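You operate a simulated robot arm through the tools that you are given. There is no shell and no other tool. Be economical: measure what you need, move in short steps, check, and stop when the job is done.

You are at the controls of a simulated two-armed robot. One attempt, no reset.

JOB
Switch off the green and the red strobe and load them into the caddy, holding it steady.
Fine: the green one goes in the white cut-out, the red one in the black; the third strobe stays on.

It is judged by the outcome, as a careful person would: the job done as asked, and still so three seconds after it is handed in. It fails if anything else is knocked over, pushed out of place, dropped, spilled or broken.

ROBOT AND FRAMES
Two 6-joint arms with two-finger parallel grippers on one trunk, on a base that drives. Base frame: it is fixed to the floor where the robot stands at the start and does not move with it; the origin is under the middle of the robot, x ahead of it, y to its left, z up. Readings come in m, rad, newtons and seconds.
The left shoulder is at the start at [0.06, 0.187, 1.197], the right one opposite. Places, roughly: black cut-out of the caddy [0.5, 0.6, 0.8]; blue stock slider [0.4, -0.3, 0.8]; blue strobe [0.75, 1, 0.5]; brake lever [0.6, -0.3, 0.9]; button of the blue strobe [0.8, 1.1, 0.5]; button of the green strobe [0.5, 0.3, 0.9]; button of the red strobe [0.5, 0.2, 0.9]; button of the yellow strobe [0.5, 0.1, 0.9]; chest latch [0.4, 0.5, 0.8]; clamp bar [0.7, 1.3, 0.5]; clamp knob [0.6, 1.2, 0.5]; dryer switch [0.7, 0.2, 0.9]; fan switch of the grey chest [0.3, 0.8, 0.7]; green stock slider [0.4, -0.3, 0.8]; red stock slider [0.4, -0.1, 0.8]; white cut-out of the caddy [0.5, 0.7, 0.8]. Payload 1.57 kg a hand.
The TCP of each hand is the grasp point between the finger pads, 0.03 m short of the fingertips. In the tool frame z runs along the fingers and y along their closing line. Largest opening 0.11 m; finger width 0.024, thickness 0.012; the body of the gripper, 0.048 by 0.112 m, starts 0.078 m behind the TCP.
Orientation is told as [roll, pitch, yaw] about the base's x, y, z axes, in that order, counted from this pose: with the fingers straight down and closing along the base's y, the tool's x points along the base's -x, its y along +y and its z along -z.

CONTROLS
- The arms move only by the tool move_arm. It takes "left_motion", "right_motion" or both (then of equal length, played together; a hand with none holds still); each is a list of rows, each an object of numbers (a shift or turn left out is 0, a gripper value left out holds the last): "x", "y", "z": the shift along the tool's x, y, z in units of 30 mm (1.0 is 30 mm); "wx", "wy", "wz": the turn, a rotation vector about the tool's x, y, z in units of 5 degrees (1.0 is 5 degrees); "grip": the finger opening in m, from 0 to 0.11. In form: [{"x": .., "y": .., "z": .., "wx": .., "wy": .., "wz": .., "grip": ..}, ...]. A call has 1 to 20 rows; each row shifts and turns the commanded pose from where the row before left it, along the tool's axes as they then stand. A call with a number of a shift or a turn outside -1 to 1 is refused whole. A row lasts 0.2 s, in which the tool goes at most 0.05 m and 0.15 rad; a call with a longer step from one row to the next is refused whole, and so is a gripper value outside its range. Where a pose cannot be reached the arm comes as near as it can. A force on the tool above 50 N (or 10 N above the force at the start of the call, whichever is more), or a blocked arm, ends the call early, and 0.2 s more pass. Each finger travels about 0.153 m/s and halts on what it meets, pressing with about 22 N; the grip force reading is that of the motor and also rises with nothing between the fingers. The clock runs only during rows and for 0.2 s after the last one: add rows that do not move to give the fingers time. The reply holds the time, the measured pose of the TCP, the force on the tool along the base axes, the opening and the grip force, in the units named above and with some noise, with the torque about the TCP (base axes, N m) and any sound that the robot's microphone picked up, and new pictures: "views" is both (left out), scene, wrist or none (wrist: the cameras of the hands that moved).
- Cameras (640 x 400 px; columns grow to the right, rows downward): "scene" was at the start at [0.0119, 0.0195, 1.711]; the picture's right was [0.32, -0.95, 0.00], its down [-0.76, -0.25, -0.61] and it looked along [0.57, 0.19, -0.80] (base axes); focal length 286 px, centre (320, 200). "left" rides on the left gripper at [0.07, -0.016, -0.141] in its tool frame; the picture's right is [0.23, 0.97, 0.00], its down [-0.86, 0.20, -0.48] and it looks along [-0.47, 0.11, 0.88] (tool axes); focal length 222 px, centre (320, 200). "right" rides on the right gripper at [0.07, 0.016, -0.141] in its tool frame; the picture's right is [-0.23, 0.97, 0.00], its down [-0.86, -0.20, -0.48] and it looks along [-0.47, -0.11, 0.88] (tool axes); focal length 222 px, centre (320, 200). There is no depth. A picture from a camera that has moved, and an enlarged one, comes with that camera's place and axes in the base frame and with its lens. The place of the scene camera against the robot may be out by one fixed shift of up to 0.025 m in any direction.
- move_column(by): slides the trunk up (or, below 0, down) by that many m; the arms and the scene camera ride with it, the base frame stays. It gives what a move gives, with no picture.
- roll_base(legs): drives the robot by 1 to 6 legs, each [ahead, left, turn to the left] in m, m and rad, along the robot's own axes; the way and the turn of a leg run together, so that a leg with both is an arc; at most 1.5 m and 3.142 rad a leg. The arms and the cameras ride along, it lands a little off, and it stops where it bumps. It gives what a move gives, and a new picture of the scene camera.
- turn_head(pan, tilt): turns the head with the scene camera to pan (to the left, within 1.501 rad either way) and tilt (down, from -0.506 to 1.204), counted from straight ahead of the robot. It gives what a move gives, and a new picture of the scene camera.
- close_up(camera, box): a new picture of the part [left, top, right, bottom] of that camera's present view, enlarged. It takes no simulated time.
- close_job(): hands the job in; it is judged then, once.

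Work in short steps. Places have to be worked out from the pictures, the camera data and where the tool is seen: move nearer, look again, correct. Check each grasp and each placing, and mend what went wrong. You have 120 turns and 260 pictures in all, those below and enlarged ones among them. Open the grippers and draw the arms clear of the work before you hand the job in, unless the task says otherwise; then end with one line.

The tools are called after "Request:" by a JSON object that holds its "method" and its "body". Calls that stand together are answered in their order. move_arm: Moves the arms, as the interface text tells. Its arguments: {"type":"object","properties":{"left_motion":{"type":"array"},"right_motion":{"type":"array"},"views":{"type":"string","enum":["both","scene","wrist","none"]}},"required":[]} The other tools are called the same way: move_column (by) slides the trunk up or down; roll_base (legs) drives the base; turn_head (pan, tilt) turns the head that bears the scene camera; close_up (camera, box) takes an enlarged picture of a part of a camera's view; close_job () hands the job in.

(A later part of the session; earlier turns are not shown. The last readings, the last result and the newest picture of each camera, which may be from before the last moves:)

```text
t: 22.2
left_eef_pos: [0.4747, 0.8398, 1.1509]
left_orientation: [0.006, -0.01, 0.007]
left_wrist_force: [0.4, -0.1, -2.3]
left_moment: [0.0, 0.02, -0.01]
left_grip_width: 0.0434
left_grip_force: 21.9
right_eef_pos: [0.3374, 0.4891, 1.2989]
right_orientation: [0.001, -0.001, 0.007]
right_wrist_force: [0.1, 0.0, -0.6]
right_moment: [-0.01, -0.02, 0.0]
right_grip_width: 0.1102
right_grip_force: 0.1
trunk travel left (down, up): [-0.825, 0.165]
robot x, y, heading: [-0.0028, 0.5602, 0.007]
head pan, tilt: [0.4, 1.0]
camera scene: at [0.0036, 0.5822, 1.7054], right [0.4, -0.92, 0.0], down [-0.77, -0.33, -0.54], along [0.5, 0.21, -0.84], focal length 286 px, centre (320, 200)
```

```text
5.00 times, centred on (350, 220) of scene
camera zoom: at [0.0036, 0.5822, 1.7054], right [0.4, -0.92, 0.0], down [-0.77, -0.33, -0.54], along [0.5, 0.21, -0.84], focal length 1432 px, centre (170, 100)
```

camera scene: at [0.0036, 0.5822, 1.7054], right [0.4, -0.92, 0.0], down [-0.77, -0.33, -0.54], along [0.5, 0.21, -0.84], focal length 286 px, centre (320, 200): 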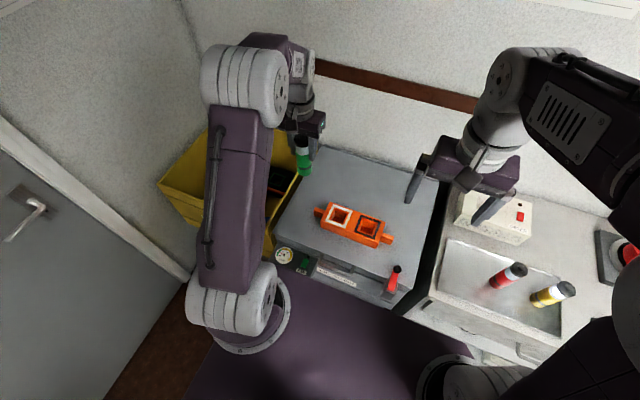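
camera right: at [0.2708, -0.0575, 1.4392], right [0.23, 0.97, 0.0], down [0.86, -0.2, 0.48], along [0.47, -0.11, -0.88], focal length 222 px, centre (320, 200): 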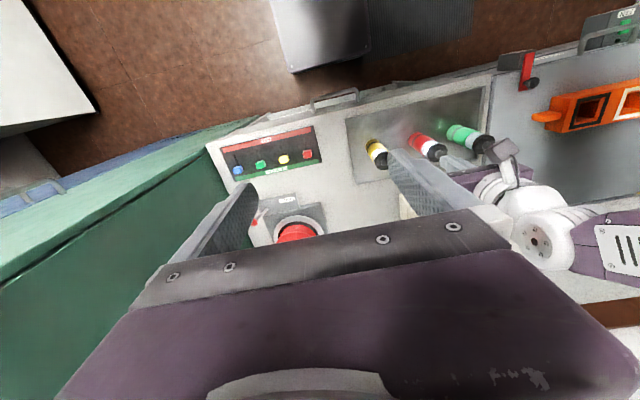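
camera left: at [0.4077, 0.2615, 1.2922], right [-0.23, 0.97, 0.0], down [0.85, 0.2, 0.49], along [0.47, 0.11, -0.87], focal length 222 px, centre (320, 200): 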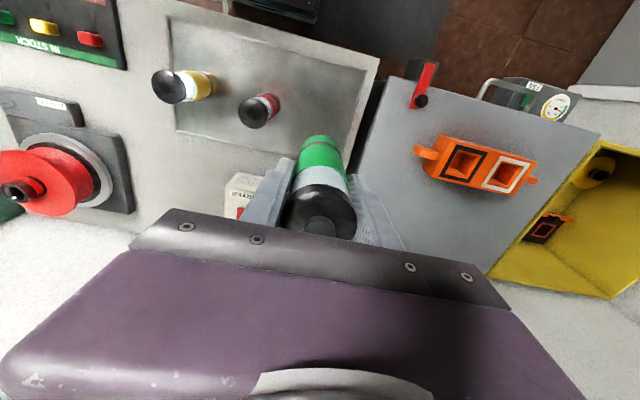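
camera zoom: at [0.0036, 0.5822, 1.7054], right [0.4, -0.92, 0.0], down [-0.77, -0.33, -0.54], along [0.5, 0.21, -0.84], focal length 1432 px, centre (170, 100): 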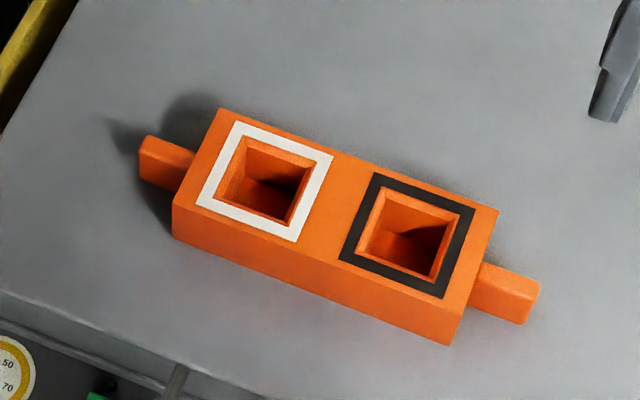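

Caddy: white hole centre [0.506,0.731], black [0.506,0.620], top z≈0.806; near lug centre ≈[0.498,0.541,0.79]. I turn the right hand by 90° in place (closing along x, camera away from the caddy) and half-close it.

Request:
{"method": "move_arm", "body": {"right_motion": [{"wz": -1}, {"wz": -1}, {"wz": -1}, {"wz": -1}, {"wz": -1}, {"wz": -1}, {"wz": -1}, {"wz": -1}, {"wz": -1}, {"wz": -1}, {"wz": -1}, {"wz": -1}, {"wz": -1}, {"wz": -1}, {"wz": -1}, {"wz": -1}, {"wz": -1}, {"wz": -1, "grip": 0.07}, {}], "views": "both"}}

```text
t: 26.2
left_eef_pos: [0.4739, 0.8438, 1.1518]
left_orientation: [0.003, -0.01, 0.007]
left_wrist_force: [0.0, -0.2, -1.8]
left_moment: [0.03, -0.03, -0.02]
left_grip_width: 0.0436
left_grip_force: 22.1
right_eef_pos: [0.3382, 0.4914, 1.2994]
right_orientation: [0.0, 0.001, 1.58]
right_wrist_force: [-0.1, -0.3, 1.5]
right_moment: [0.0, 0.0, -0.01]
right_grip_width: 0.0702
right_grip_force: 0.0
trunk travel left (down, up): [-0.825, 0.165]
robot x, y, heading: [-0.0042, 0.5599, 0.006]
head pan, tilt: [0.4, 1.0]
camera scene: at [0.0037, 0.5851, 1.7053], right [0.4, -0.92, 0.0], down [-0.77, -0.33, -0.54], along [0.5, 0.21, -0.84], focal length 286 px, centre (320, 200)
camera right: at [0.3227, 0.4214, 1.4394], right [-0.98, 0.22, 0.0], down [0.19, 0.86, 0.48], along [0.1, 0.47, -0.88], focal length 222 px, centre (320, 200)
```

scene: 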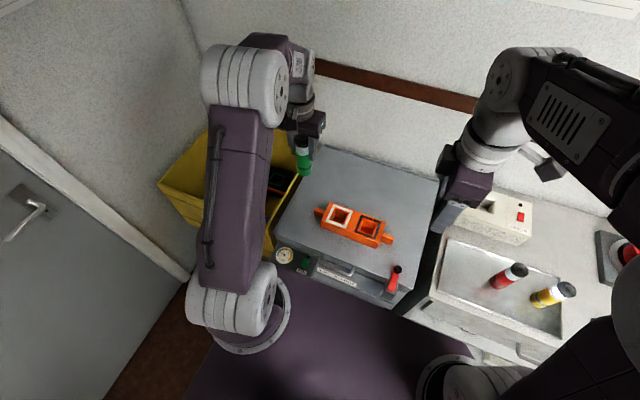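
right: 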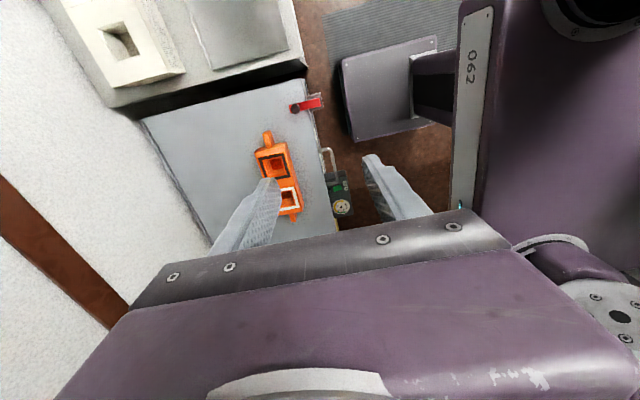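

Good. Now the right hand goes over the near lug at z≈1.0.

Request:
{"method": "move_arm", "body": {"right_motion": [{"x": -0.147, "y": -0.487, "z": 0.909}, {"x": -0.147, "y": -0.487, "z": 0.909}, {"x": -0.147, "y": -0.487, "z": 0.909}, {"x": -0.147, "y": -0.487, "z": 0.909}, {"x": -0.147, "y": -0.487, "z": 0.909}, {"x": -0.147, "y": -0.487, "z": 0.909}, {"x": -0.147, "y": -0.487, "z": 0.909}, {"x": -0.147, "y": -0.487, "z": 0.909}, {"x": -0.147, "y": -0.487, "z": 0.909}, {"x": -0.147, "y": -0.487, "z": 0.909}, {"x": -0.147, "y": -0.487, "z": 0.909}, {}], "views": "both"}}

```text
t: 28.8
left_eef_pos: [0.474, 0.8424, 1.1512]
left_orientation: [0.003, -0.011, 0.008]
left_wrist_force: [-0.7, 0.9, -2.3]
left_moment: [0.01, 0.02, 0.01]
left_grip_width: 0.0436
left_grip_force: 21.4
right_eef_pos: [0.4987, 0.5402, 0.9988]
right_orientation: [0.001, -0.001, 1.576]
right_wrist_force: [0.1, -0.1, 0.7]
right_moment: [-0.01, -0.01, -0.01]
right_grip_width: 0.0698
right_grip_force: 0.0
trunk travel left (down, up): [-0.825, 0.165]
robot x, y, heading: [-0.0043, 0.5612, 0.003]
head pan, tilt: [0.4, 1.0]
camera scene: at [0.0031, 0.5851, 1.7053], right [0.4, -0.92, 0.0], down [-0.77, -0.33, -0.54], along [0.5, 0.21, -0.84], focal length 286 px, centre (320, 200)
camera right: at [0.482, 0.4697, 1.1399], right [-0.98, 0.22, 0.0], down [0.19, 0.86, 0.48], along [0.11, 0.47, -0.88], focal length 222 px, centre (320, 200)
```

scene: 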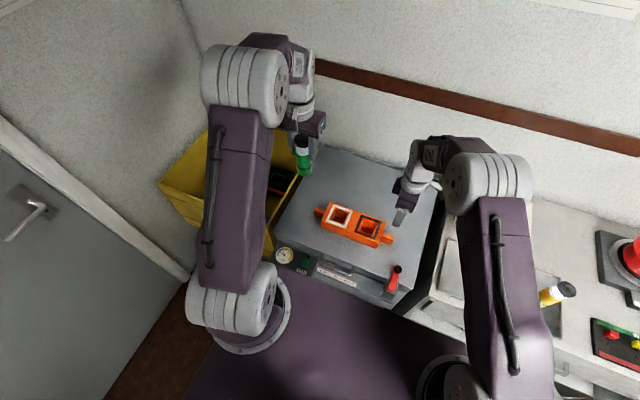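
right: 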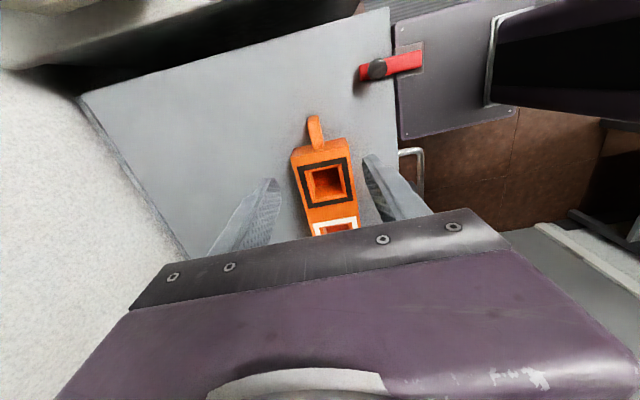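

I enlarge the lug in the right wrist view.

Request:
{"method": "close_up", "body": {"camera": "right", "box": [260, 100, 420, 200]}}

```text
4.00 times, centred on (340, 150) of right
camera zoom: at [0.482, 0.4697, 1.1399], right [-0.98, 0.22, 0.0], down [0.19, 0.86, 0.48], along [0.11, 0.47, -0.88], focal length 888 px, centre (240, 400)
```

zoom: 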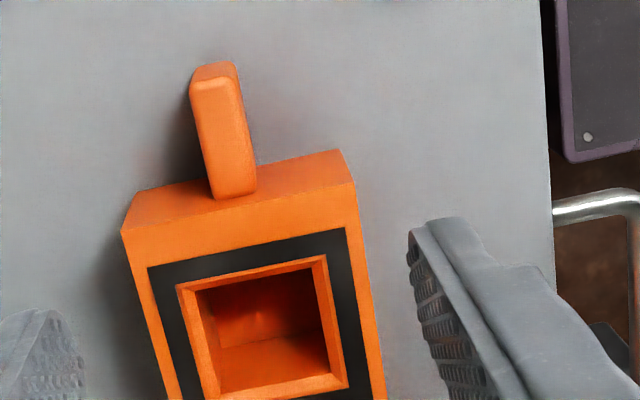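

Lug centre ≈[0.505,0.542]; I shift slightly and descend to z 0.86 to check alignment.

Request:
{"method": "move_arm", "body": {"right_motion": [{"y": -0.17, "z": 0.8}, {"z": 0.8}, {"z": 0.8}, {"z": 0.8}, {"z": 0.8}, {"z": 0.6}, {}], "views": "both"}}

Request:
{"method": "close_up", "body": {"camera": "right", "box": [200, 100, 440, 250]}}

Request:
{"method": "close_up", "body": {"camera": "scene", "box": [300, 150, 460, 270]}}

```text
t: 30.4
left_eef_pos: [0.4747, 0.8426, 1.1511]
left_orientation: [0.004, -0.008, 0.006]
left_wrist_force: [0.7, -0.3, -1.7]
left_moment: [0.01, 0.06, -0.03]
left_grip_width: 0.0436
left_grip_force: 21.4
right_eef_pos: [0.5031, 0.5398, 0.8601]
right_orientation: [0.001, 0.0, 1.578]
right_wrist_force: [-0.5, 0.7, -0.1]
right_moment: [0.0, -0.03, 0.01]
right_grip_width: 0.07
right_grip_force: 0.0
trunk travel left (down, up): [-0.825, 0.165]
robot x, y, heading: [-0.0045, 0.5588, 0.003]
head pan, tilt: [0.4, 1.0]
camera scene: at [0.0038, 0.5851, 1.7053], right [0.4, -0.92, 0.0], down [-0.77, -0.33, -0.54], along [0.5, 0.21, -0.84], focal length 286 px, centre (320, 200)
camera right: at [0.4881, 0.4695, 1.0005], right [-0.98, 0.22, 0.0], down [0.19, 0.86, 0.48], along [0.11, 0.47, -0.88], focal length 222 px, centre (320, 200)
```

scene: 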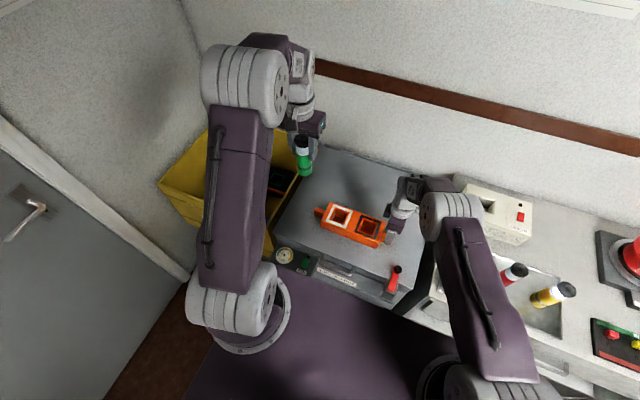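
right: 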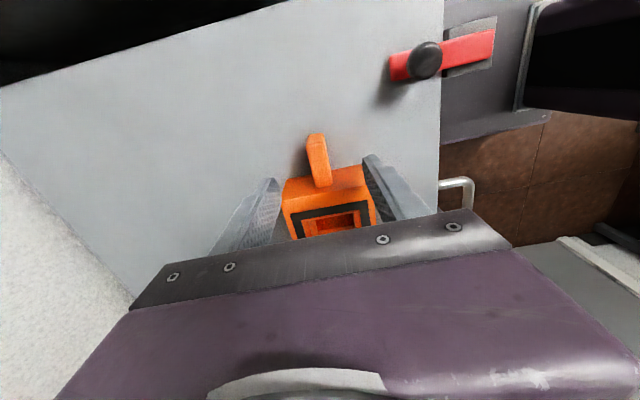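

```text
2.67 times, centred on (320, 175) of right
camera zoom: at [0.4881, 0.4695, 1.0005], right [-0.98, 0.22, 0.0], down [0.19, 0.86, 0.48], along [0.11, 0.47, -0.88], focal length 592 px, centre (320, 267)
```

zoom: 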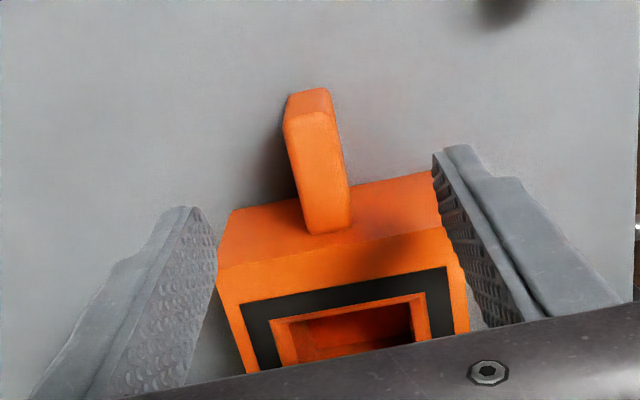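

```text
3.33 times, centred on (380, 210) of scene
camera zoom: at [0.0038, 0.5851, 1.7053], right [0.4, -0.92, 0.0], down [-0.77, -0.33, -0.54], along [0.5, 0.21, -0.84], focal length 954 px, centre (120, 167)
```

zoom: 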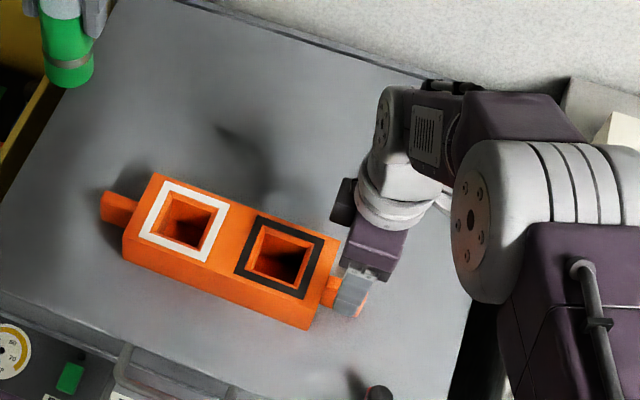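

Aligned: lug [0.506,0.541], top ≈0.79, surface ≈0.745. I descend to TCP z 0.787 and close gently in steps.

Request:
{"method": "move_arm", "body": {"right_motion": [{"y": -0.08, "z": 0.6}, {"z": 0.6}, {"z": 0.6}, {"z": 0.6}, {"grip": 0.045}, {}], "views": "wrist"}}

Request:
{"method": "close_up", "body": {"camera": "right", "box": [200, 100, 440, 250]}}

```text
t: 31.8
left_eef_pos: [0.4755, 0.8423, 1.152]
left_orientation: [0.004, -0.007, 0.007]
left_wrist_force: [0.4, -0.2, -1.6]
left_moment: [-0.01, -0.01, -0.01]
left_grip_width: 0.0437
left_grip_force: 21.9
right_eef_pos: [0.503, 0.5396, 0.7895]
right_orientation: [0.0, 0.0, 1.578]
right_wrist_force: [0.2, -0.2, -0.6]
right_moment: [0.03, 0.02, 0.0]
right_grip_width: 0.045
right_grip_force: 0.0
right hand out of reach, approached as far as the arm can: row 4
trunk travel left (down, up): [-0.825, 0.165]
robot x, y, heading: [-0.0036, 0.5598, 0.006]
head pan, tilt: [0.4, 1.0]
camera right: at [0.4872, 0.4699, 0.9308], right [-0.98, 0.22, 0.0], down [0.19, 0.86, 0.48], along [0.11, 0.47, -0.88], focal length 222 px, centre (320, 200)
```

right: 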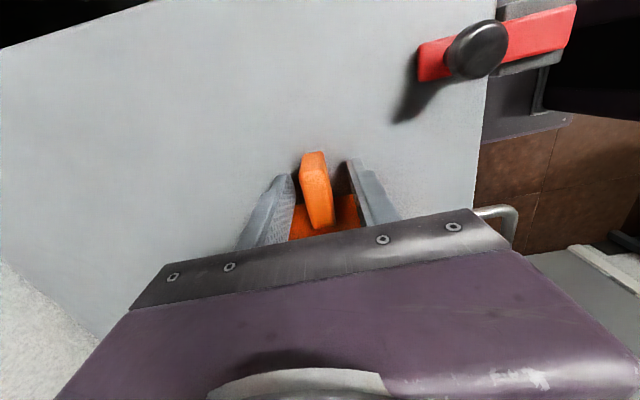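

```text
2.67 times, centred on (320, 175) of right
camera zoom: at [0.4872, 0.4699, 0.9308], right [-0.98, 0.22, 0.0], down [0.19, 0.86, 0.48], along [0.11, 0.47, -0.88], focal length 592 px, centre (320, 267)
```

zoom: 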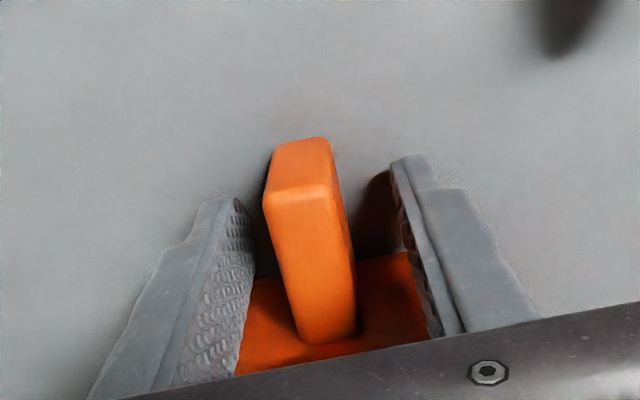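

Lug about 4 mm further than the fingers' middle; I nudge (raising 3 mm since the arm is at its limit) and close.

Request:
{"method": "move_arm", "body": {"right_motion": [{"y": -0.15, "z": -0.1}, {}, {"grip": 0.03}, {"grip": 0.02}, {"grip": 0.012}, {"grip": 0.012}, {}], "views": "wrist"}}

Request:
{"method": "close_up", "body": {"camera": "right", "box": [200, 100, 440, 250]}}

Request:
{"method": "close_up", "body": {"camera": "scene", "box": [300, 150, 460, 270]}}

```text
t: 33.4
left_eef_pos: [0.476, 0.8429, 1.1519]
left_orientation: [0.003, -0.009, 0.007]
left_wrist_force: [-0.1, 0.3, -1.7]
left_moment: [0.03, -0.02, -0.02]
left_grip_width: 0.0438
left_grip_force: 22.0
right_eef_pos: [0.5051, 0.5387, 0.7945]
right_orientation: [-0.001, 0.0, 1.579]
right_wrist_force: [-0.6, 0.5, 0.7]
right_moment: [0.19, 0.02, -0.26]
right_grip_width: 0.018
right_grip_force: 22.1
trunk travel left (down, up): [-0.825, 0.165]
robot x, y, heading: [-0.0043, 0.5608, 0.002]
head pan, tilt: [0.4, 1.0]
camera right: at [0.49, 0.4689, 0.9347], right [-0.98, 0.22, 0.0], down [0.19, 0.86, 0.48], along [0.11, 0.47, -0.88], focal length 222 px, centre (320, 200)
```

right: 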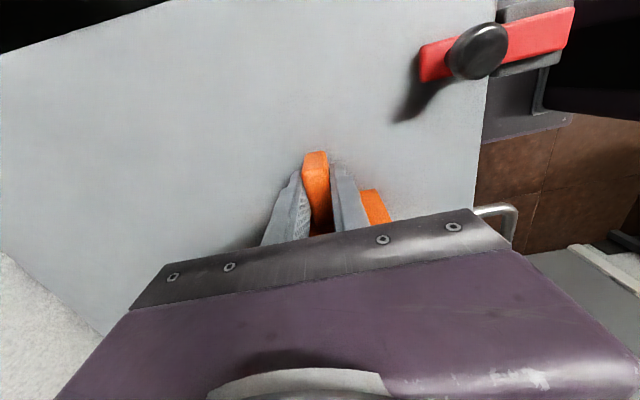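

```text
2.67 times, centred on (320, 175) of right
camera zoom: at [0.49, 0.4689, 0.9347], right [-0.98, 0.22, 0.0], down [0.19, 0.86, 0.48], along [0.11, 0.47, -0.88], focal length 592 px, centre (320, 267)
```

zoom: 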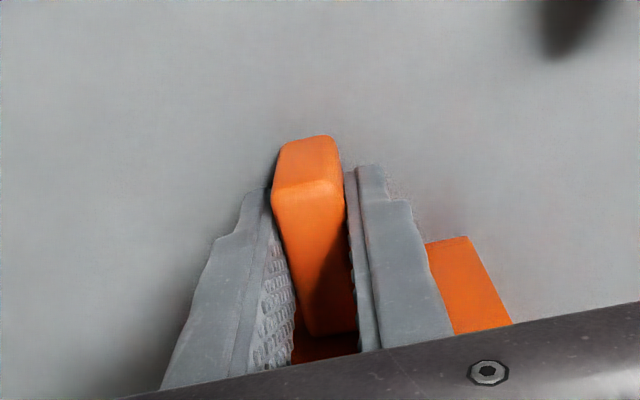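

```text
3.33 times, centred on (380, 210) of scene
camera zoom: at [0.0039, 0.5851, 1.7053], right [0.4, -0.92, 0.0], down [-0.77, -0.33, -0.54], along [0.5, 0.21, -0.84], focal length 954 px, centre (120, 167)
```

zoom: 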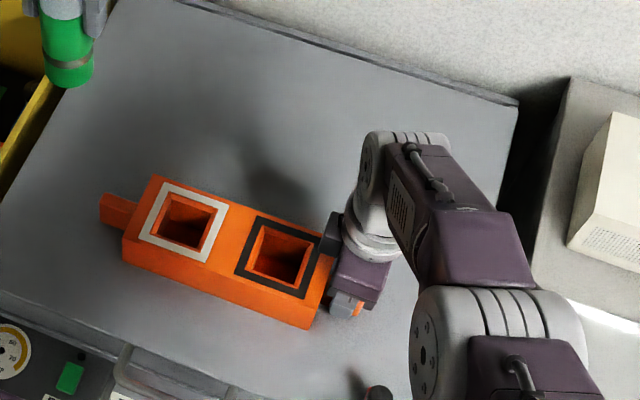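

Lug held firmly (0.018 m), the caddy hardly moved. Now the left hand brings the green strobe above the white cut-out.

Request:
{"method": "move_arm", "body": {"left_motion": [{"x": -0.167, "y": -0.622, "z": 0.845}, {"x": -0.167, "y": -0.622, "z": 0.845}, {"x": -0.167, "y": -0.622, "z": 0.845}, {"x": -0.167, "y": -0.622, "z": 0.845}, {"x": -0.167, "y": -0.622, "z": 0.845}, {"x": -0.167, "y": -0.622, "z": 0.845}, {}], "views": "both"}}

Request:
{"method": "close_up", "body": {"camera": "scene", "box": [280, 130, 440, 250]}}

Request:
{"method": "close_up", "body": {"camera": "left", "box": [200, 80, 440, 230]}}

```text
t: 35.0
left_eef_pos: [0.5074, 0.7324, 0.9987]
left_orientation: [0.003, -0.009, 0.006]
left_wrist_force: [0.0, -0.1, -2.0]
left_moment: [0.01, -0.03, 0.0]
left_grip_width: 0.0437
left_grip_force: 21.5
right_eef_pos: [0.5054, 0.5382, 0.795]
right_orientation: [-0.001, -0.002, 1.578]
right_wrist_force: [0.4, -0.1, 1.6]
right_moment: [0.07, 0.03, 0.02]
right_grip_width: 0.0176
right_grip_force: 21.8
trunk travel left (down, up): [-0.825, 0.165]
robot x, y, heading: [-0.0034, 0.5622, 0.005]
head pan, tilt: [0.4, 1.0]
camera scene: at [0.0037, 0.585, 1.7053], right [0.4, -0.92, 0.0], down [-0.77, -0.33, -0.54], along [0.5, 0.21, -0.84], focal length 286 px, centre (320, 200)
camera left: at [0.4377, 0.7165, 1.1385], right [-0.23, 0.97, 0.0], down [0.85, 0.2, 0.49], along [0.47, 0.11, -0.87], focal length 222 px, centre (320, 200)
```

scene: 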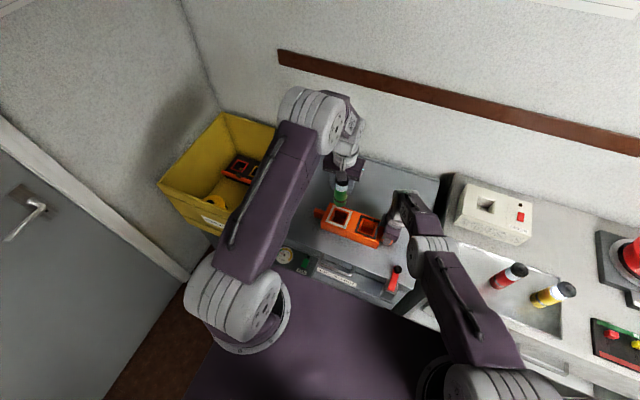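
left: 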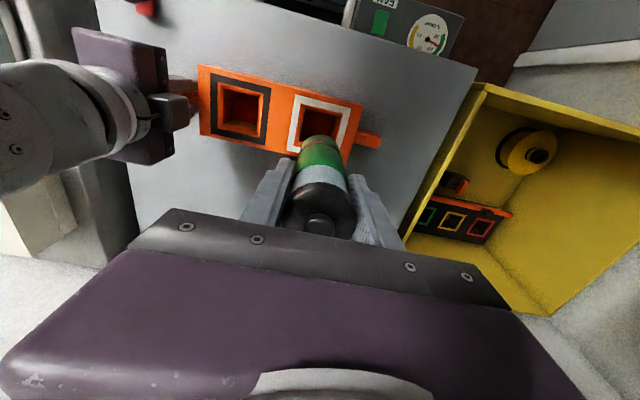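

```text
3.33 times, centred on (360, 190) of scene
camera zoom: at [0.0037, 0.585, 1.7053], right [0.4, -0.92, 0.0], down [-0.77, -0.33, -0.54], along [0.5, 0.21, -0.84], focal length 954 px, centre (187, 233)
```

zoom: 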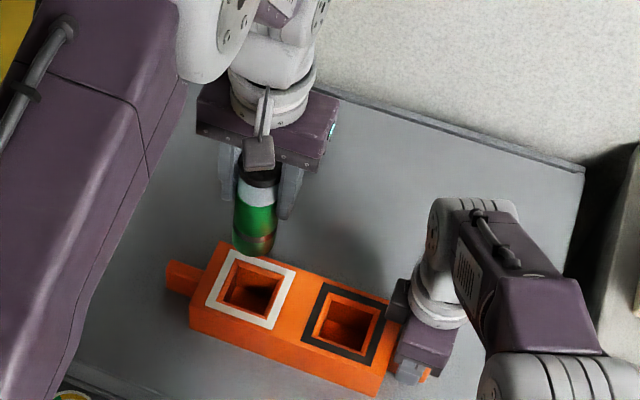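

```text
2.67 times, centred on (320, 155) of left
camera zoom: at [0.4377, 0.7165, 1.1385], right [-0.23, 0.97, 0.0], down [0.85, 0.2, 0.49], along [0.47, 0.11, -0.87], focal length 592 px, centre (320, 320)
```

zoom: 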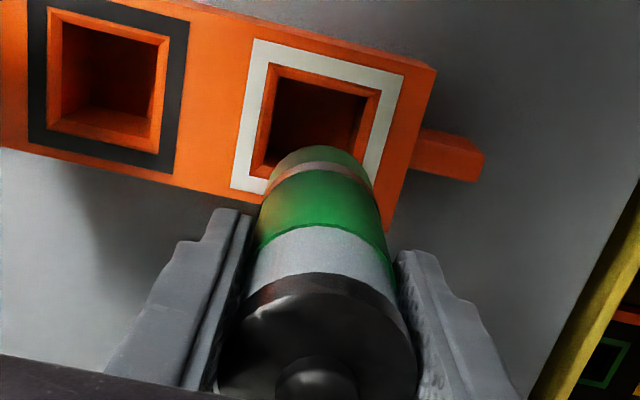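

Strobe and white cut-out agree within about 1 mm in the same camera. I lower to just above the caddy and look.

Request:
{"method": "move_arm", "body": {"left_motion": [{"z": 0.7}, {"z": 0.7}, {"z": 0.7}, {}], "views": "wrist"}}

Request:
{"method": "close_up", "body": {"camera": "left", "box": [200, 80, 440, 230]}}

Request:
{"method": "close_up", "body": {"camera": "scene", "box": [300, 160, 420, 250]}}

```text
t: 36.0
left_eef_pos: [0.5077, 0.7311, 0.935]
left_orientation: [0.003, -0.01, 0.008]
left_wrist_force: [0.0, -0.7, -2.5]
left_moment: [-0.01, 0.0, 0.03]
left_grip_width: 0.0437
left_grip_force: 21.7
right_eef_pos: [0.5032, 0.5395, 0.7936]
right_orientation: [0.0, 0.001, 1.578]
right_wrist_force: [0.0, -1.1, 1.2]
right_moment: [-0.06, 0.04, -0.05]
right_grip_width: 0.0178
right_grip_force: 22.4
trunk travel left (down, up): [-0.825, 0.165]
robot x, y, heading: [-0.0014, 0.5635, 0.009]
head pan, tilt: [0.4, 1.0]
camera left: at [0.4379, 0.7144, 1.0755], right [-0.23, 0.97, 0.0], down [0.85, 0.2, 0.49], along [0.47, 0.11, -0.87], focal length 222 px, centre (320, 200)
```

left: 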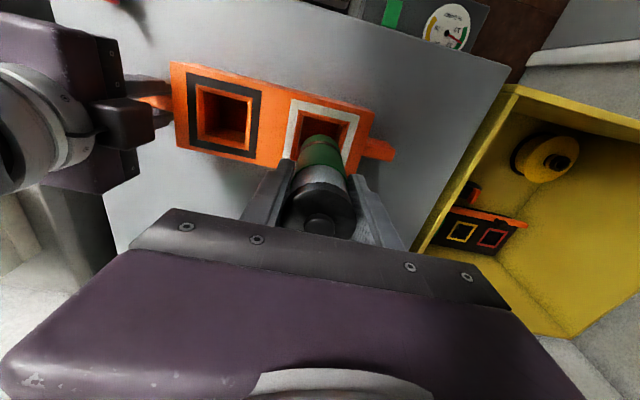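

```text
2.67 times, centred on (320, 155) of left
camera zoom: at [0.4379, 0.7144, 1.0755], right [-0.23, 0.97, 0.0], down [0.85, 0.2, 0.49], along [0.47, 0.11, -0.87], focal length 592 px, centre (320, 320)
```

zoom: 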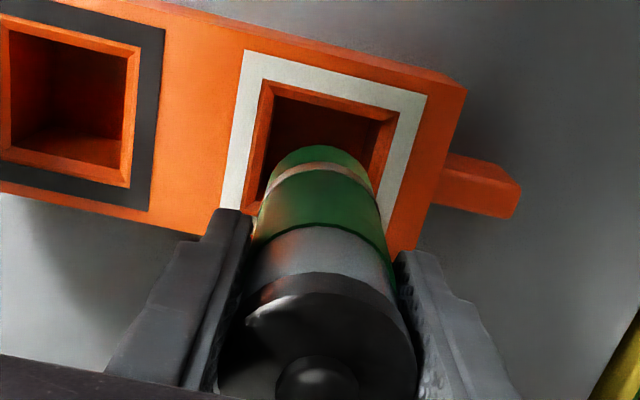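

```text
4.44 times, centred on (360, 205) of scene
camera zoom: at [0.0037, 0.5849, 1.7053], right [0.4, -0.92, 0.0], down [-0.77, -0.33, -0.54], along [0.5, 0.21, -0.84], focal length 1272 px, centre (142, 178)
```

zoom: 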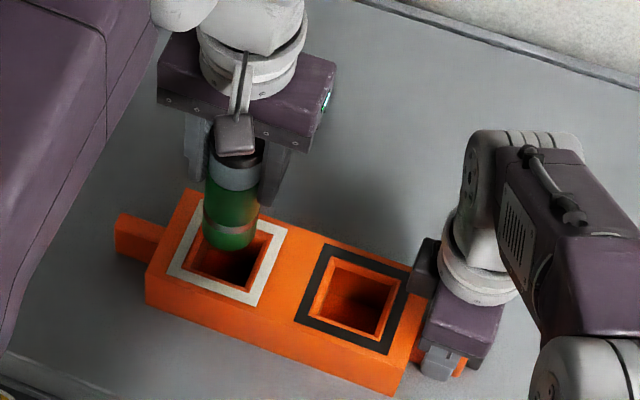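

Views agree to within a few mm; I nudge by +2 mm x, +1.5 mm y and lower into the mouth in small steps.

Request:
{"method": "move_arm", "body": {"left_motion": [{"x": -0.07, "y": 0.05, "z": 0.4}, {"z": 0.4}, {"z": 0.35}, {}], "views": "wrist"}}

Request:
{"method": "close_up", "body": {"camera": "left", "box": [200, 80, 440, 230]}}

Request:
{"method": "close_up", "body": {"camera": "scene", "box": [300, 160, 420, 250]}}

```text
t: 37.0
left_eef_pos: [0.509, 0.7335, 0.9029]
left_orientation: [0.003, -0.012, 0.008]
left_wrist_force: [-2.4, 2.0, 20.0]
left_moment: [0.05, -0.25, 0.05]
left_grip_width: 0.0436
left_grip_force: 22.1
right_eef_pos: [0.5037, 0.5381, 0.7941]
right_orientation: [0.0, 0.002, 1.578]
right_wrist_force: [1.8, 2.1, -5.4]
right_moment: [0.08, 0.31, -0.44]
right_grip_width: 0.0178
right_grip_force: 22.1
trunk travel left (down, up): [-0.825, 0.165]
robot x, y, heading: [-0.0014, 0.5635, 0.01]
head pan, tilt: [0.4, 1.0]
camera left: at [0.4388, 0.7163, 1.043], right [-0.23, 0.97, 0.0], down [0.85, 0.2, 0.49], along [0.48, 0.12, -0.87], focal length 222 px, centre (320, 200)
```

left: 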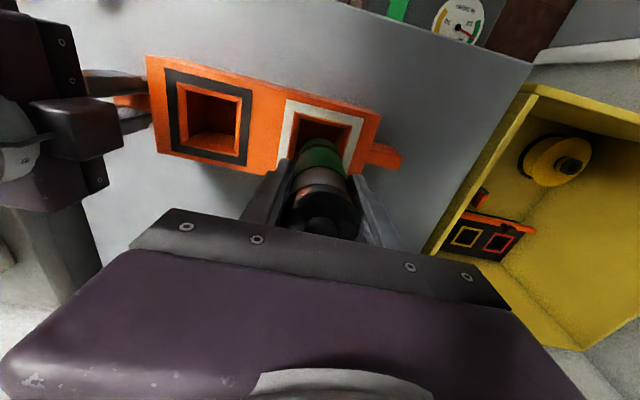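

```text
2.67 times, centred on (320, 155) of left
camera zoom: at [0.4388, 0.7163, 1.043], right [-0.23, 0.97, 0.0], down [0.85, 0.2, 0.49], along [0.48, 0.12, -0.87], focal length 592 px, centre (320, 320)
```

zoom: 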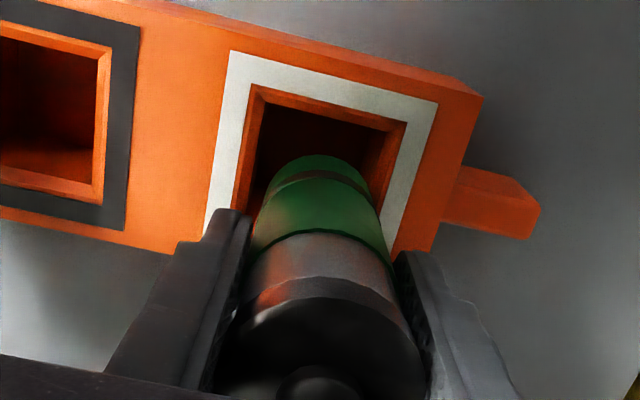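

```text
4.44 times, centred on (360, 205) of scene
camera zoom: at [0.0013, 0.5843, 1.7055], right [0.4, -0.92, 0.0], down [-0.77, -0.33, -0.54], along [0.5, 0.21, -0.84], focal length 1272 px, centre (142, 178)
```

zoom: 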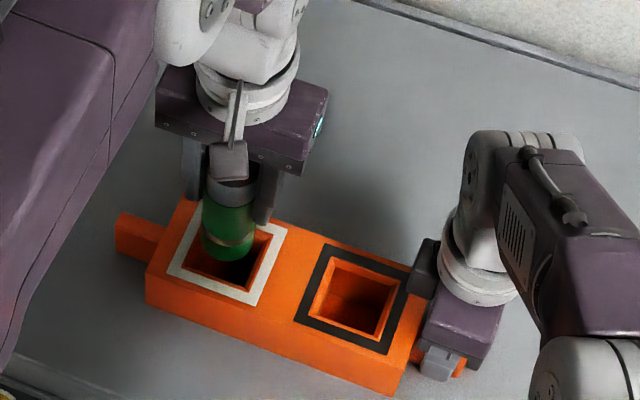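

20 N contact: the strobe's foot is on the far (+x) chamfer. I lift 2 cm and re-look before correcting.

Request:
{"method": "move_arm", "body": {"left_motion": [{"z": -0.4}, {"z": -0.3}, {}], "views": "wrist"}}

Request:
{"method": "close_up", "body": {"camera": "left", "box": [240, 110, 400, 210]}}

Request:
{"method": "close_up", "body": {"camera": "scene", "box": [310, 170, 390, 220]}}

```text
t: 37.8
left_eef_pos: [0.5089, 0.7324, 0.9229]
left_orientation: [0.004, -0.008, 0.008]
left_wrist_force: [0.6, 1.3, -2.5]
left_moment: [0.04, 0.01, -0.01]
left_grip_width: 0.0437
left_grip_force: 21.8
right_eef_pos: [0.5063, 0.5383, 0.7947]
right_orientation: [0.0, -0.001, 1.577]
right_wrist_force: [0.4, -0.7, 1.5]
right_moment: [-0.05, -0.01, -0.13]
right_grip_width: 0.018
right_grip_force: 22.3
trunk travel left (down, up): [-0.825, 0.165]
robot x, y, heading: [-0.0034, 0.5632, 0.005]
head pan, tilt: [0.4, 1.0]
camera left: at [0.4387, 0.7164, 1.0628], right [-0.23, 0.97, 0.0], down [0.85, 0.2, 0.49], along [0.47, 0.11, -0.87], focal length 222 px, centre (320, 200)
```

left: 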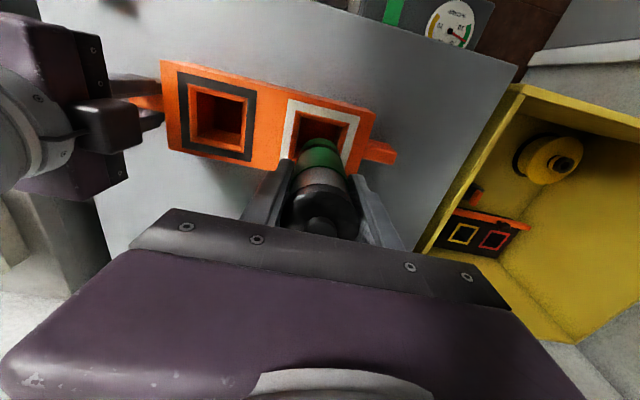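

```text
4.00 times, centred on (320, 160) of left
camera zoom: at [0.4387, 0.7164, 1.0628], right [-0.23, 0.97, 0.0], down [0.85, 0.2, 0.49], along [0.47, 0.11, -0.87], focal length 888 px, centre (320, 360)
```

zoom: 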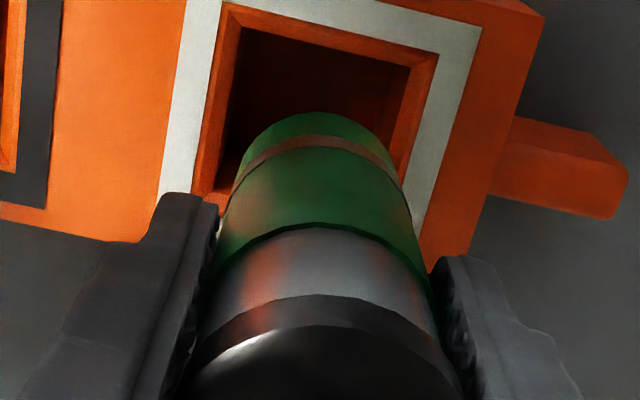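

```text
8.00 times, centred on (350, 195) of scene
camera zoom: at [0.0038, 0.5849, 1.7053], right [0.4, -0.92, 0.0], down [-0.77, -0.33, -0.54], along [0.5, 0.21, -0.84], focal length 2290 px, centre (80, 240)
```

zoom: 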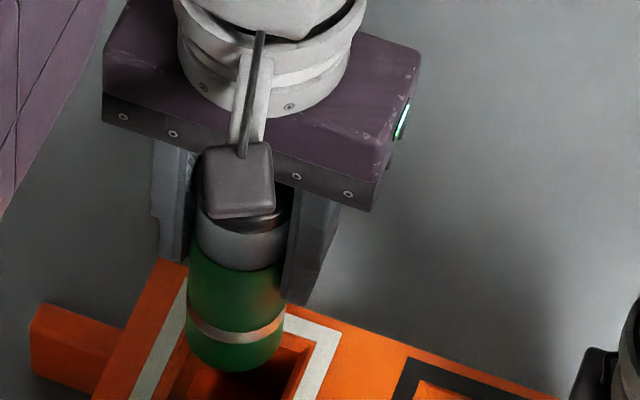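

The foot is about 8 mm too far in x. I shift back 8 mm and try lowering again.

Request:
{"method": "move_arm", "body": {"left_motion": [{"x": 0.27, "y": -0.04}, {"z": 0.35}, {"z": 0.3}, {}], "views": "wrist"}}

Request:
{"method": "close_up", "body": {"camera": "left", "box": [240, 110, 400, 210]}}

Request:
{"method": "close_up", "body": {"camera": "scene", "box": [310, 180, 390, 230]}}

```text
t: 38.8
left_eef_pos: [0.502, 0.7327, 0.904]
left_orientation: [0.003, -0.01, 0.006]
left_wrist_force: [-0.8, -0.6, -1.7]
left_moment: [0.02, 0.0, -0.03]
left_grip_width: 0.0435
left_grip_force: 22.2
right_eef_pos: [0.505, 0.5385, 0.7936]
right_orientation: [0.0, -0.001, 1.577]
right_wrist_force: [1.2, -1.2, 2.2]
right_moment: [-0.15, 0.04, -0.06]
right_grip_width: 0.0179
right_grip_force: 22.1
trunk travel left (down, up): [-0.825, 0.165]
robot x, y, heading: [-0.0021, 0.5598, 0.007]
head pan, tilt: [0.4, 1.0]
camera left: at [0.4313, 0.7153, 1.043], right [-0.23, 0.97, 0.0], down [0.85, 0.2, 0.49], along [0.47, 0.12, -0.87], focal length 222 px, centre (320, 200)
```

left: 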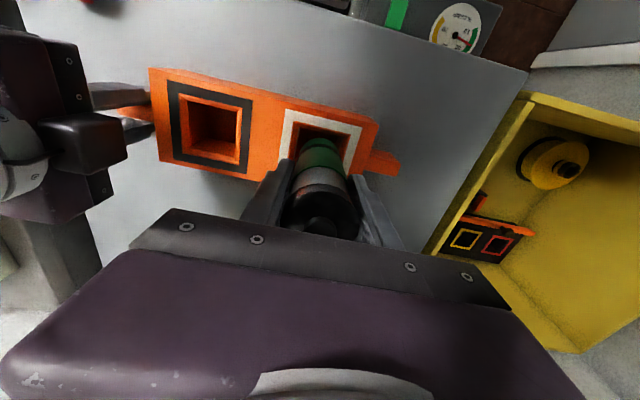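

```text
4.00 times, centred on (320, 160) of left
camera zoom: at [0.4313, 0.7153, 1.043], right [-0.23, 0.97, 0.0], down [0.85, 0.2, 0.49], along [0.47, 0.12, -0.87], focal length 888 px, centre (320, 360)
```

zoom: 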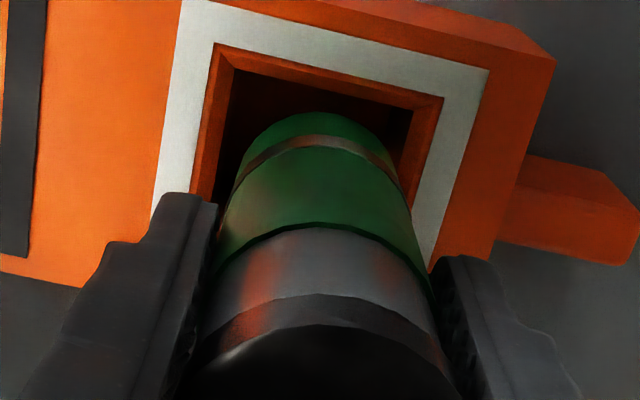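

```text
8.00 times, centred on (350, 205) of scene
camera zoom: at [0.0036, 0.5848, 1.7053], right [0.4, -0.92, 0.0], down [-0.77, -0.33, -0.54], along [0.5, 0.21, -0.84], focal length 2290 px, centre (80, 160)
```

zoom: 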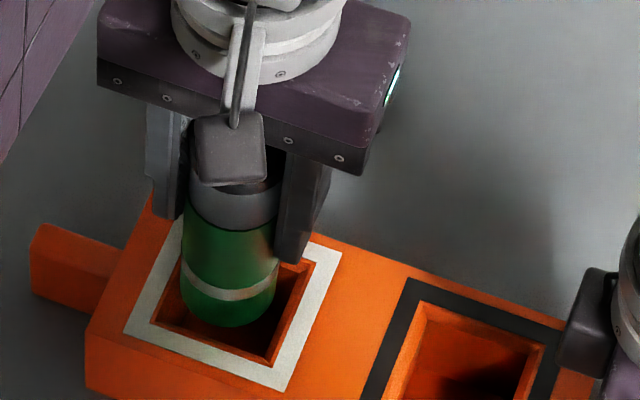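

No contact now; still perhaps 3–4 mm far. I shift back 3 mm and go on down in small steps.

Request:
{"method": "move_arm", "body": {"left_motion": [{"x": 0.1}, {"z": 0.2}, {"z": 0.2}, {"z": 0.2}, {}], "views": "wrist"}}

Request:
{"method": "close_up", "body": {"camera": "scene", "box": [310, 180, 390, 230]}}

```text
t: 40.0
left_eef_pos: [0.4999, 0.7314, 0.8849]
left_orientation: [0.004, -0.01, 0.006]
left_wrist_force: [-0.2, -13.6, 2.3]
left_moment: [-1.04, -0.02, -0.04]
left_grip_width: 0.0435
left_grip_force: 22.2
right_eef_pos: [0.5055, 0.5401, 0.7952]
right_orientation: [-0.002, -0.001, 1.576]
right_wrist_force: [0.0, 15.2, 0.0]
right_moment: [0.38, 0.05, 0.06]
right_grip_width: 0.0178
right_grip_force: 21.9
trunk travel left (down, up): [-0.825, 0.165]
robot x, y, heading: [-0.0042, 0.5616, 0.008]
head pan, tilt: [0.4, 1.0]
camera left: at [0.4285, 0.715, 1.0255], right [-0.23, 0.97, 0.0], down [0.85, 0.2, 0.49], along [0.47, 0.11, -0.87], focal length 222 px, centre (320, 200)
```

left: 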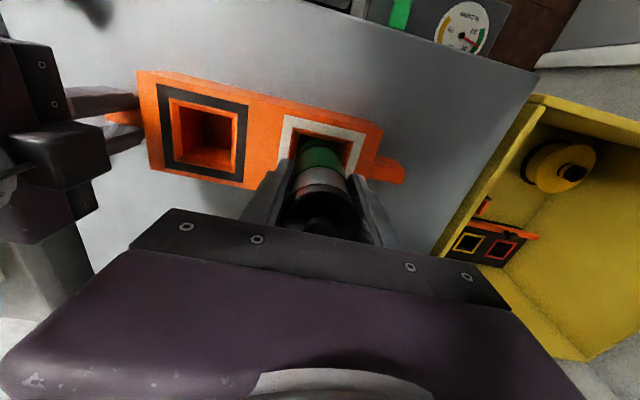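

```text
8.00 times, centred on (350, 205) of scene
camera zoom: at [0.0033, 0.5849, 1.7053], right [0.4, -0.92, 0.0], down [-0.77, -0.33, -0.54], along [0.5, 0.21, -0.84], focal length 2290 px, centre (80, 160)
```

zoom: 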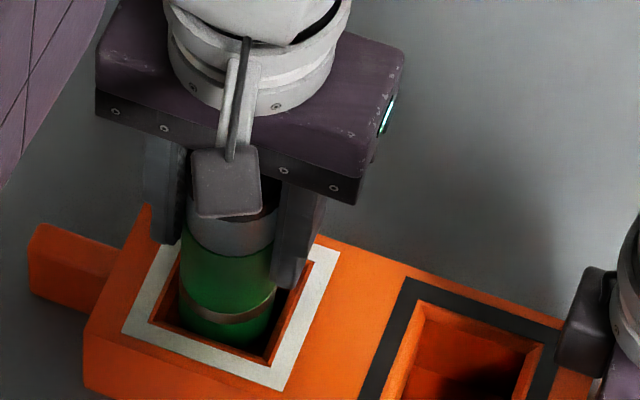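

It is entering, with a 14 N side force toward −y, so I shift 3 mm in −y and go further down.

Request:
{"method": "move_arm", "body": {"left_motion": [{"y": -0.1}, {"z": 0.15}, {"z": 0.15}, {"z": 0.15}, {}], "views": "wrist"}}

Request:
{"method": "close_up", "body": {"camera": "scene", "box": [310, 180, 390, 230]}}

```text
t: 41.2
left_eef_pos: [0.501, 0.7288, 0.8716]
left_orientation: [0.003, -0.012, 0.008]
left_wrist_force: [-0.3, -0.7, -1.9]
left_moment: [-0.01, 0.01, -0.02]
left_grip_width: 0.0436
left_grip_force: 22.6
right_eef_pos: [0.5055, 0.5382, 0.7933]
right_orientation: [0.0, 0.002, 1.577]
right_wrist_force: [1.0, -1.5, 3.1]
right_moment: [-0.71, -0.02, 0.03]
right_grip_width: 0.0181
right_grip_force: 21.8
trunk travel left (down, up): [-0.825, 0.165]
robot x, y, heading: [-0.005, 0.5653, 0.006]
head pan, tilt: [0.4, 1.0]
camera left: at [0.4293, 0.713, 1.0118], right [-0.23, 0.97, 0.0], down [0.85, 0.2, 0.49], along [0.47, 0.12, -0.87], focal length 222 px, centre (320, 200)
```

left: 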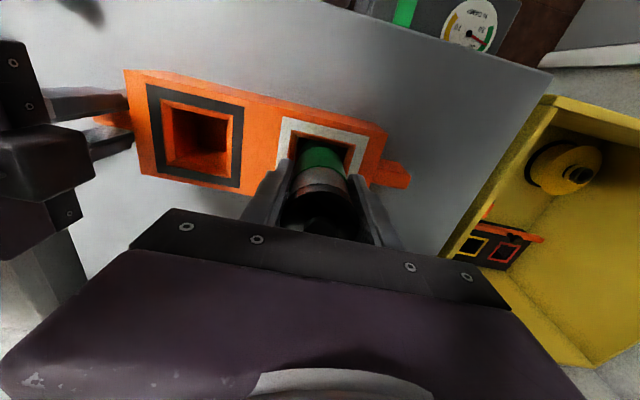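

```text
8.00 times, centred on (350, 205) of scene
camera zoom: at [0.0036, 0.5848, 1.7053], right [0.4, -0.92, 0.0], down [-0.77, -0.33, -0.54], along [0.5, 0.21, -0.84], focal length 2290 px, centre (80, 160)
```

zoom: 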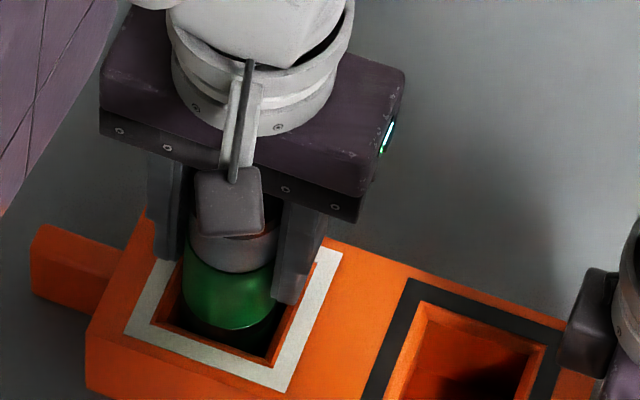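

Force-free and going in. I continue down until it seats (fingertips stay above the caddy).

Request:
{"method": "move_arm", "body": {"left_motion": [{"z": 0.15}, {"z": 0.15}, {"z": 0.15}, {"z": 0.15}, {"z": 0.15}, {}], "views": "wrist"}}

Request:
{"method": "close_up", "body": {"camera": "scene", "box": [310, 180, 390, 230]}}

```text
t: 42.6
left_eef_pos: [0.5, 0.7284, 0.8512]
left_orientation: [0.003, -0.014, 0.007]
left_wrist_force: [3.6, 0.7, 20.4]
left_moment: [-0.28, 0.0, 0.0]
left_grip_width: 0.0436
left_grip_force: 21.7
right_eef_pos: [0.505, 0.5393, 0.7939]
right_orientation: [0.0, 0.001, 1.579]
right_wrist_force: [-0.6, 0.8, -4.1]
right_moment: [0.37, -0.16, -0.3]
right_grip_width: 0.0178
right_grip_force: 21.7
trunk travel left (down, up): [-0.825, 0.165]
robot x, y, heading: [-0.0012, 0.5638, 0.008]
head pan, tilt: [0.4, 1.0]
camera left: at [0.4295, 0.7118, 0.9909], right [-0.23, 0.97, 0.0], down [0.85, 0.2, 0.49], along [0.48, 0.12, -0.87], focal length 222 px, centre (320, 200)
```

left: 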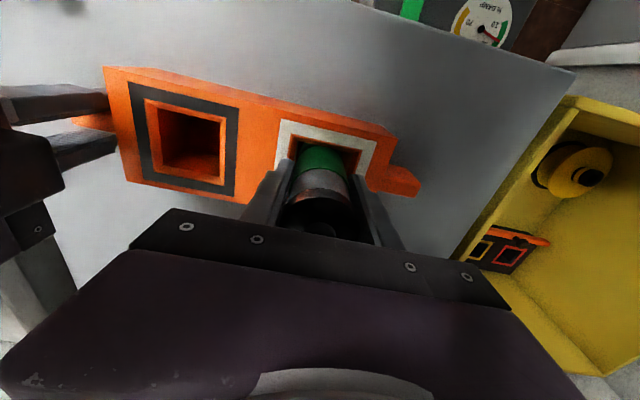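

```text
8.00 times, centred on (350, 205) of scene
camera zoom: at [0.0021, 0.584, 1.7054], right [0.4, -0.92, 0.0], down [-0.77, -0.33, -0.54], along [0.5, 0.21, -0.84], focal length 2290 px, centre (80, 160)
```

zoom: 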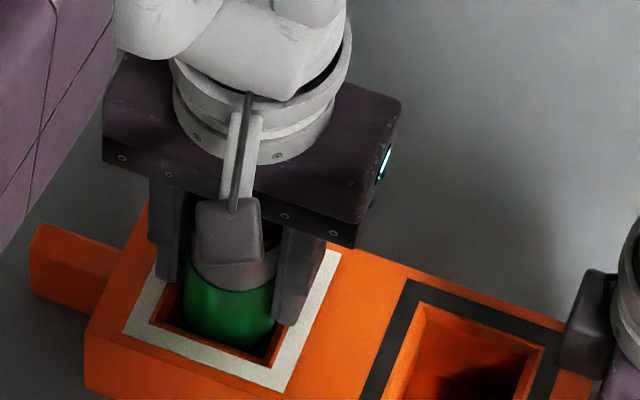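

Seated on the floor of the cut-out (20 N at z 0.851). I ease off, open the left hand a little and rise.

Request:
{"method": "move_arm", "body": {"left_motion": [{"z": -0.08}, {"grip": 0.055}, {"grip": 0.075}, {}, {"z": -0.3}, {"z": -0.6}, {"z": -0.9}, {"z": -1}, {"z": -1}, {"z": -1}, {}], "views": "wrist"}}

Request:
{"method": "close_up", "body": {"camera": "scene", "box": [310, 160, 410, 240]}}

Request:
{"method": "close_up", "body": {"camera": "left", "box": [180, 80, 420, 230]}}

```text
t: 45.0
left_eef_pos: [0.4988, 0.7278, 0.9972]
left_orientation: [0.002, -0.009, 0.008]
left_wrist_force: [-0.2, -0.1, -0.3]
left_moment: [0.03, 0.01, 0.01]
left_grip_width: 0.0748
left_grip_force: 0.2
right_eef_pos: [0.5044, 0.5393, 0.7945]
right_orientation: [0.0, 0.0, 1.578]
right_wrist_force: [-0.2, -0.6, -0.3]
right_moment: [0.0, -0.08, -0.01]
right_grip_width: 0.018
right_grip_force: 22.3
trunk travel left (down, up): [-0.825, 0.165]
robot x, y, heading: [-0.0061, 0.5635, 0.004]
head pan, tilt: [0.4, 1.0]
camera left: at [0.4292, 0.7119, 1.1374], right [-0.23, 0.97, 0.0], down [0.85, 0.2, 0.49], along [0.47, 0.12, -0.87], focal length 222 px, centre (320, 200)
```

left: 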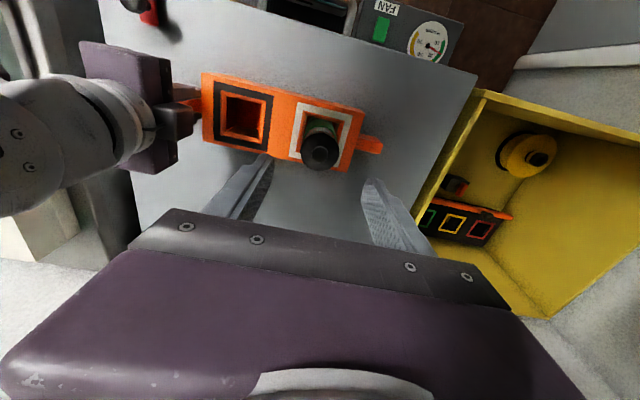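

```text
5.00 times, centred on (360, 200) of scene
camera zoom: at [0.0033, 0.5847, 1.7053], right [0.4, -0.92, 0.0], down [-0.77, -0.33, -0.54], along [0.5, 0.21, -0.84], focal length 1432 px, centre (120, 200)
```

zoom: 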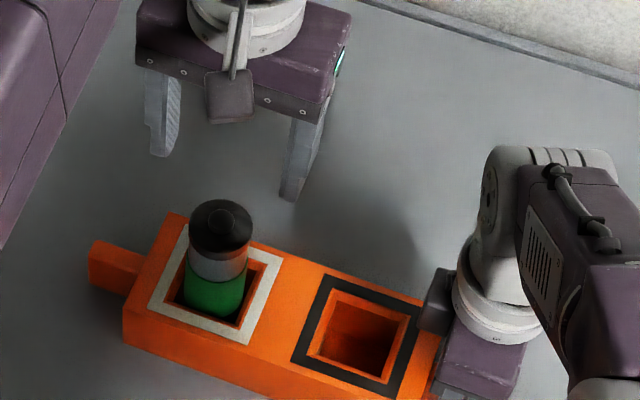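

```text
2.67 times, centred on (300, 155) of left
camera zoom: at [0.4292, 0.7119, 1.1374], right [-0.23, 0.97, 0.0], down [0.85, 0.2, 0.49], along [0.47, 0.12, -0.87], focal length 592 px, centre (373, 320)
```

zoom: 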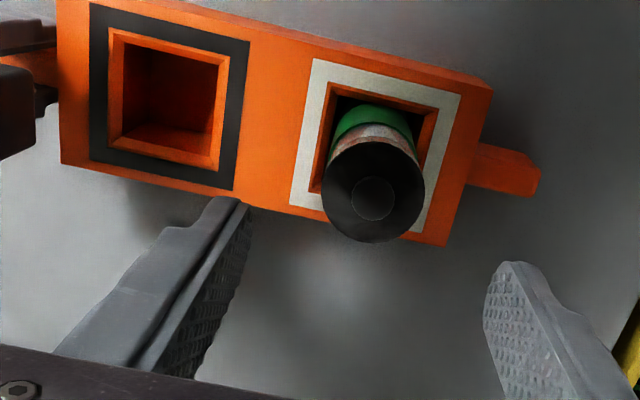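

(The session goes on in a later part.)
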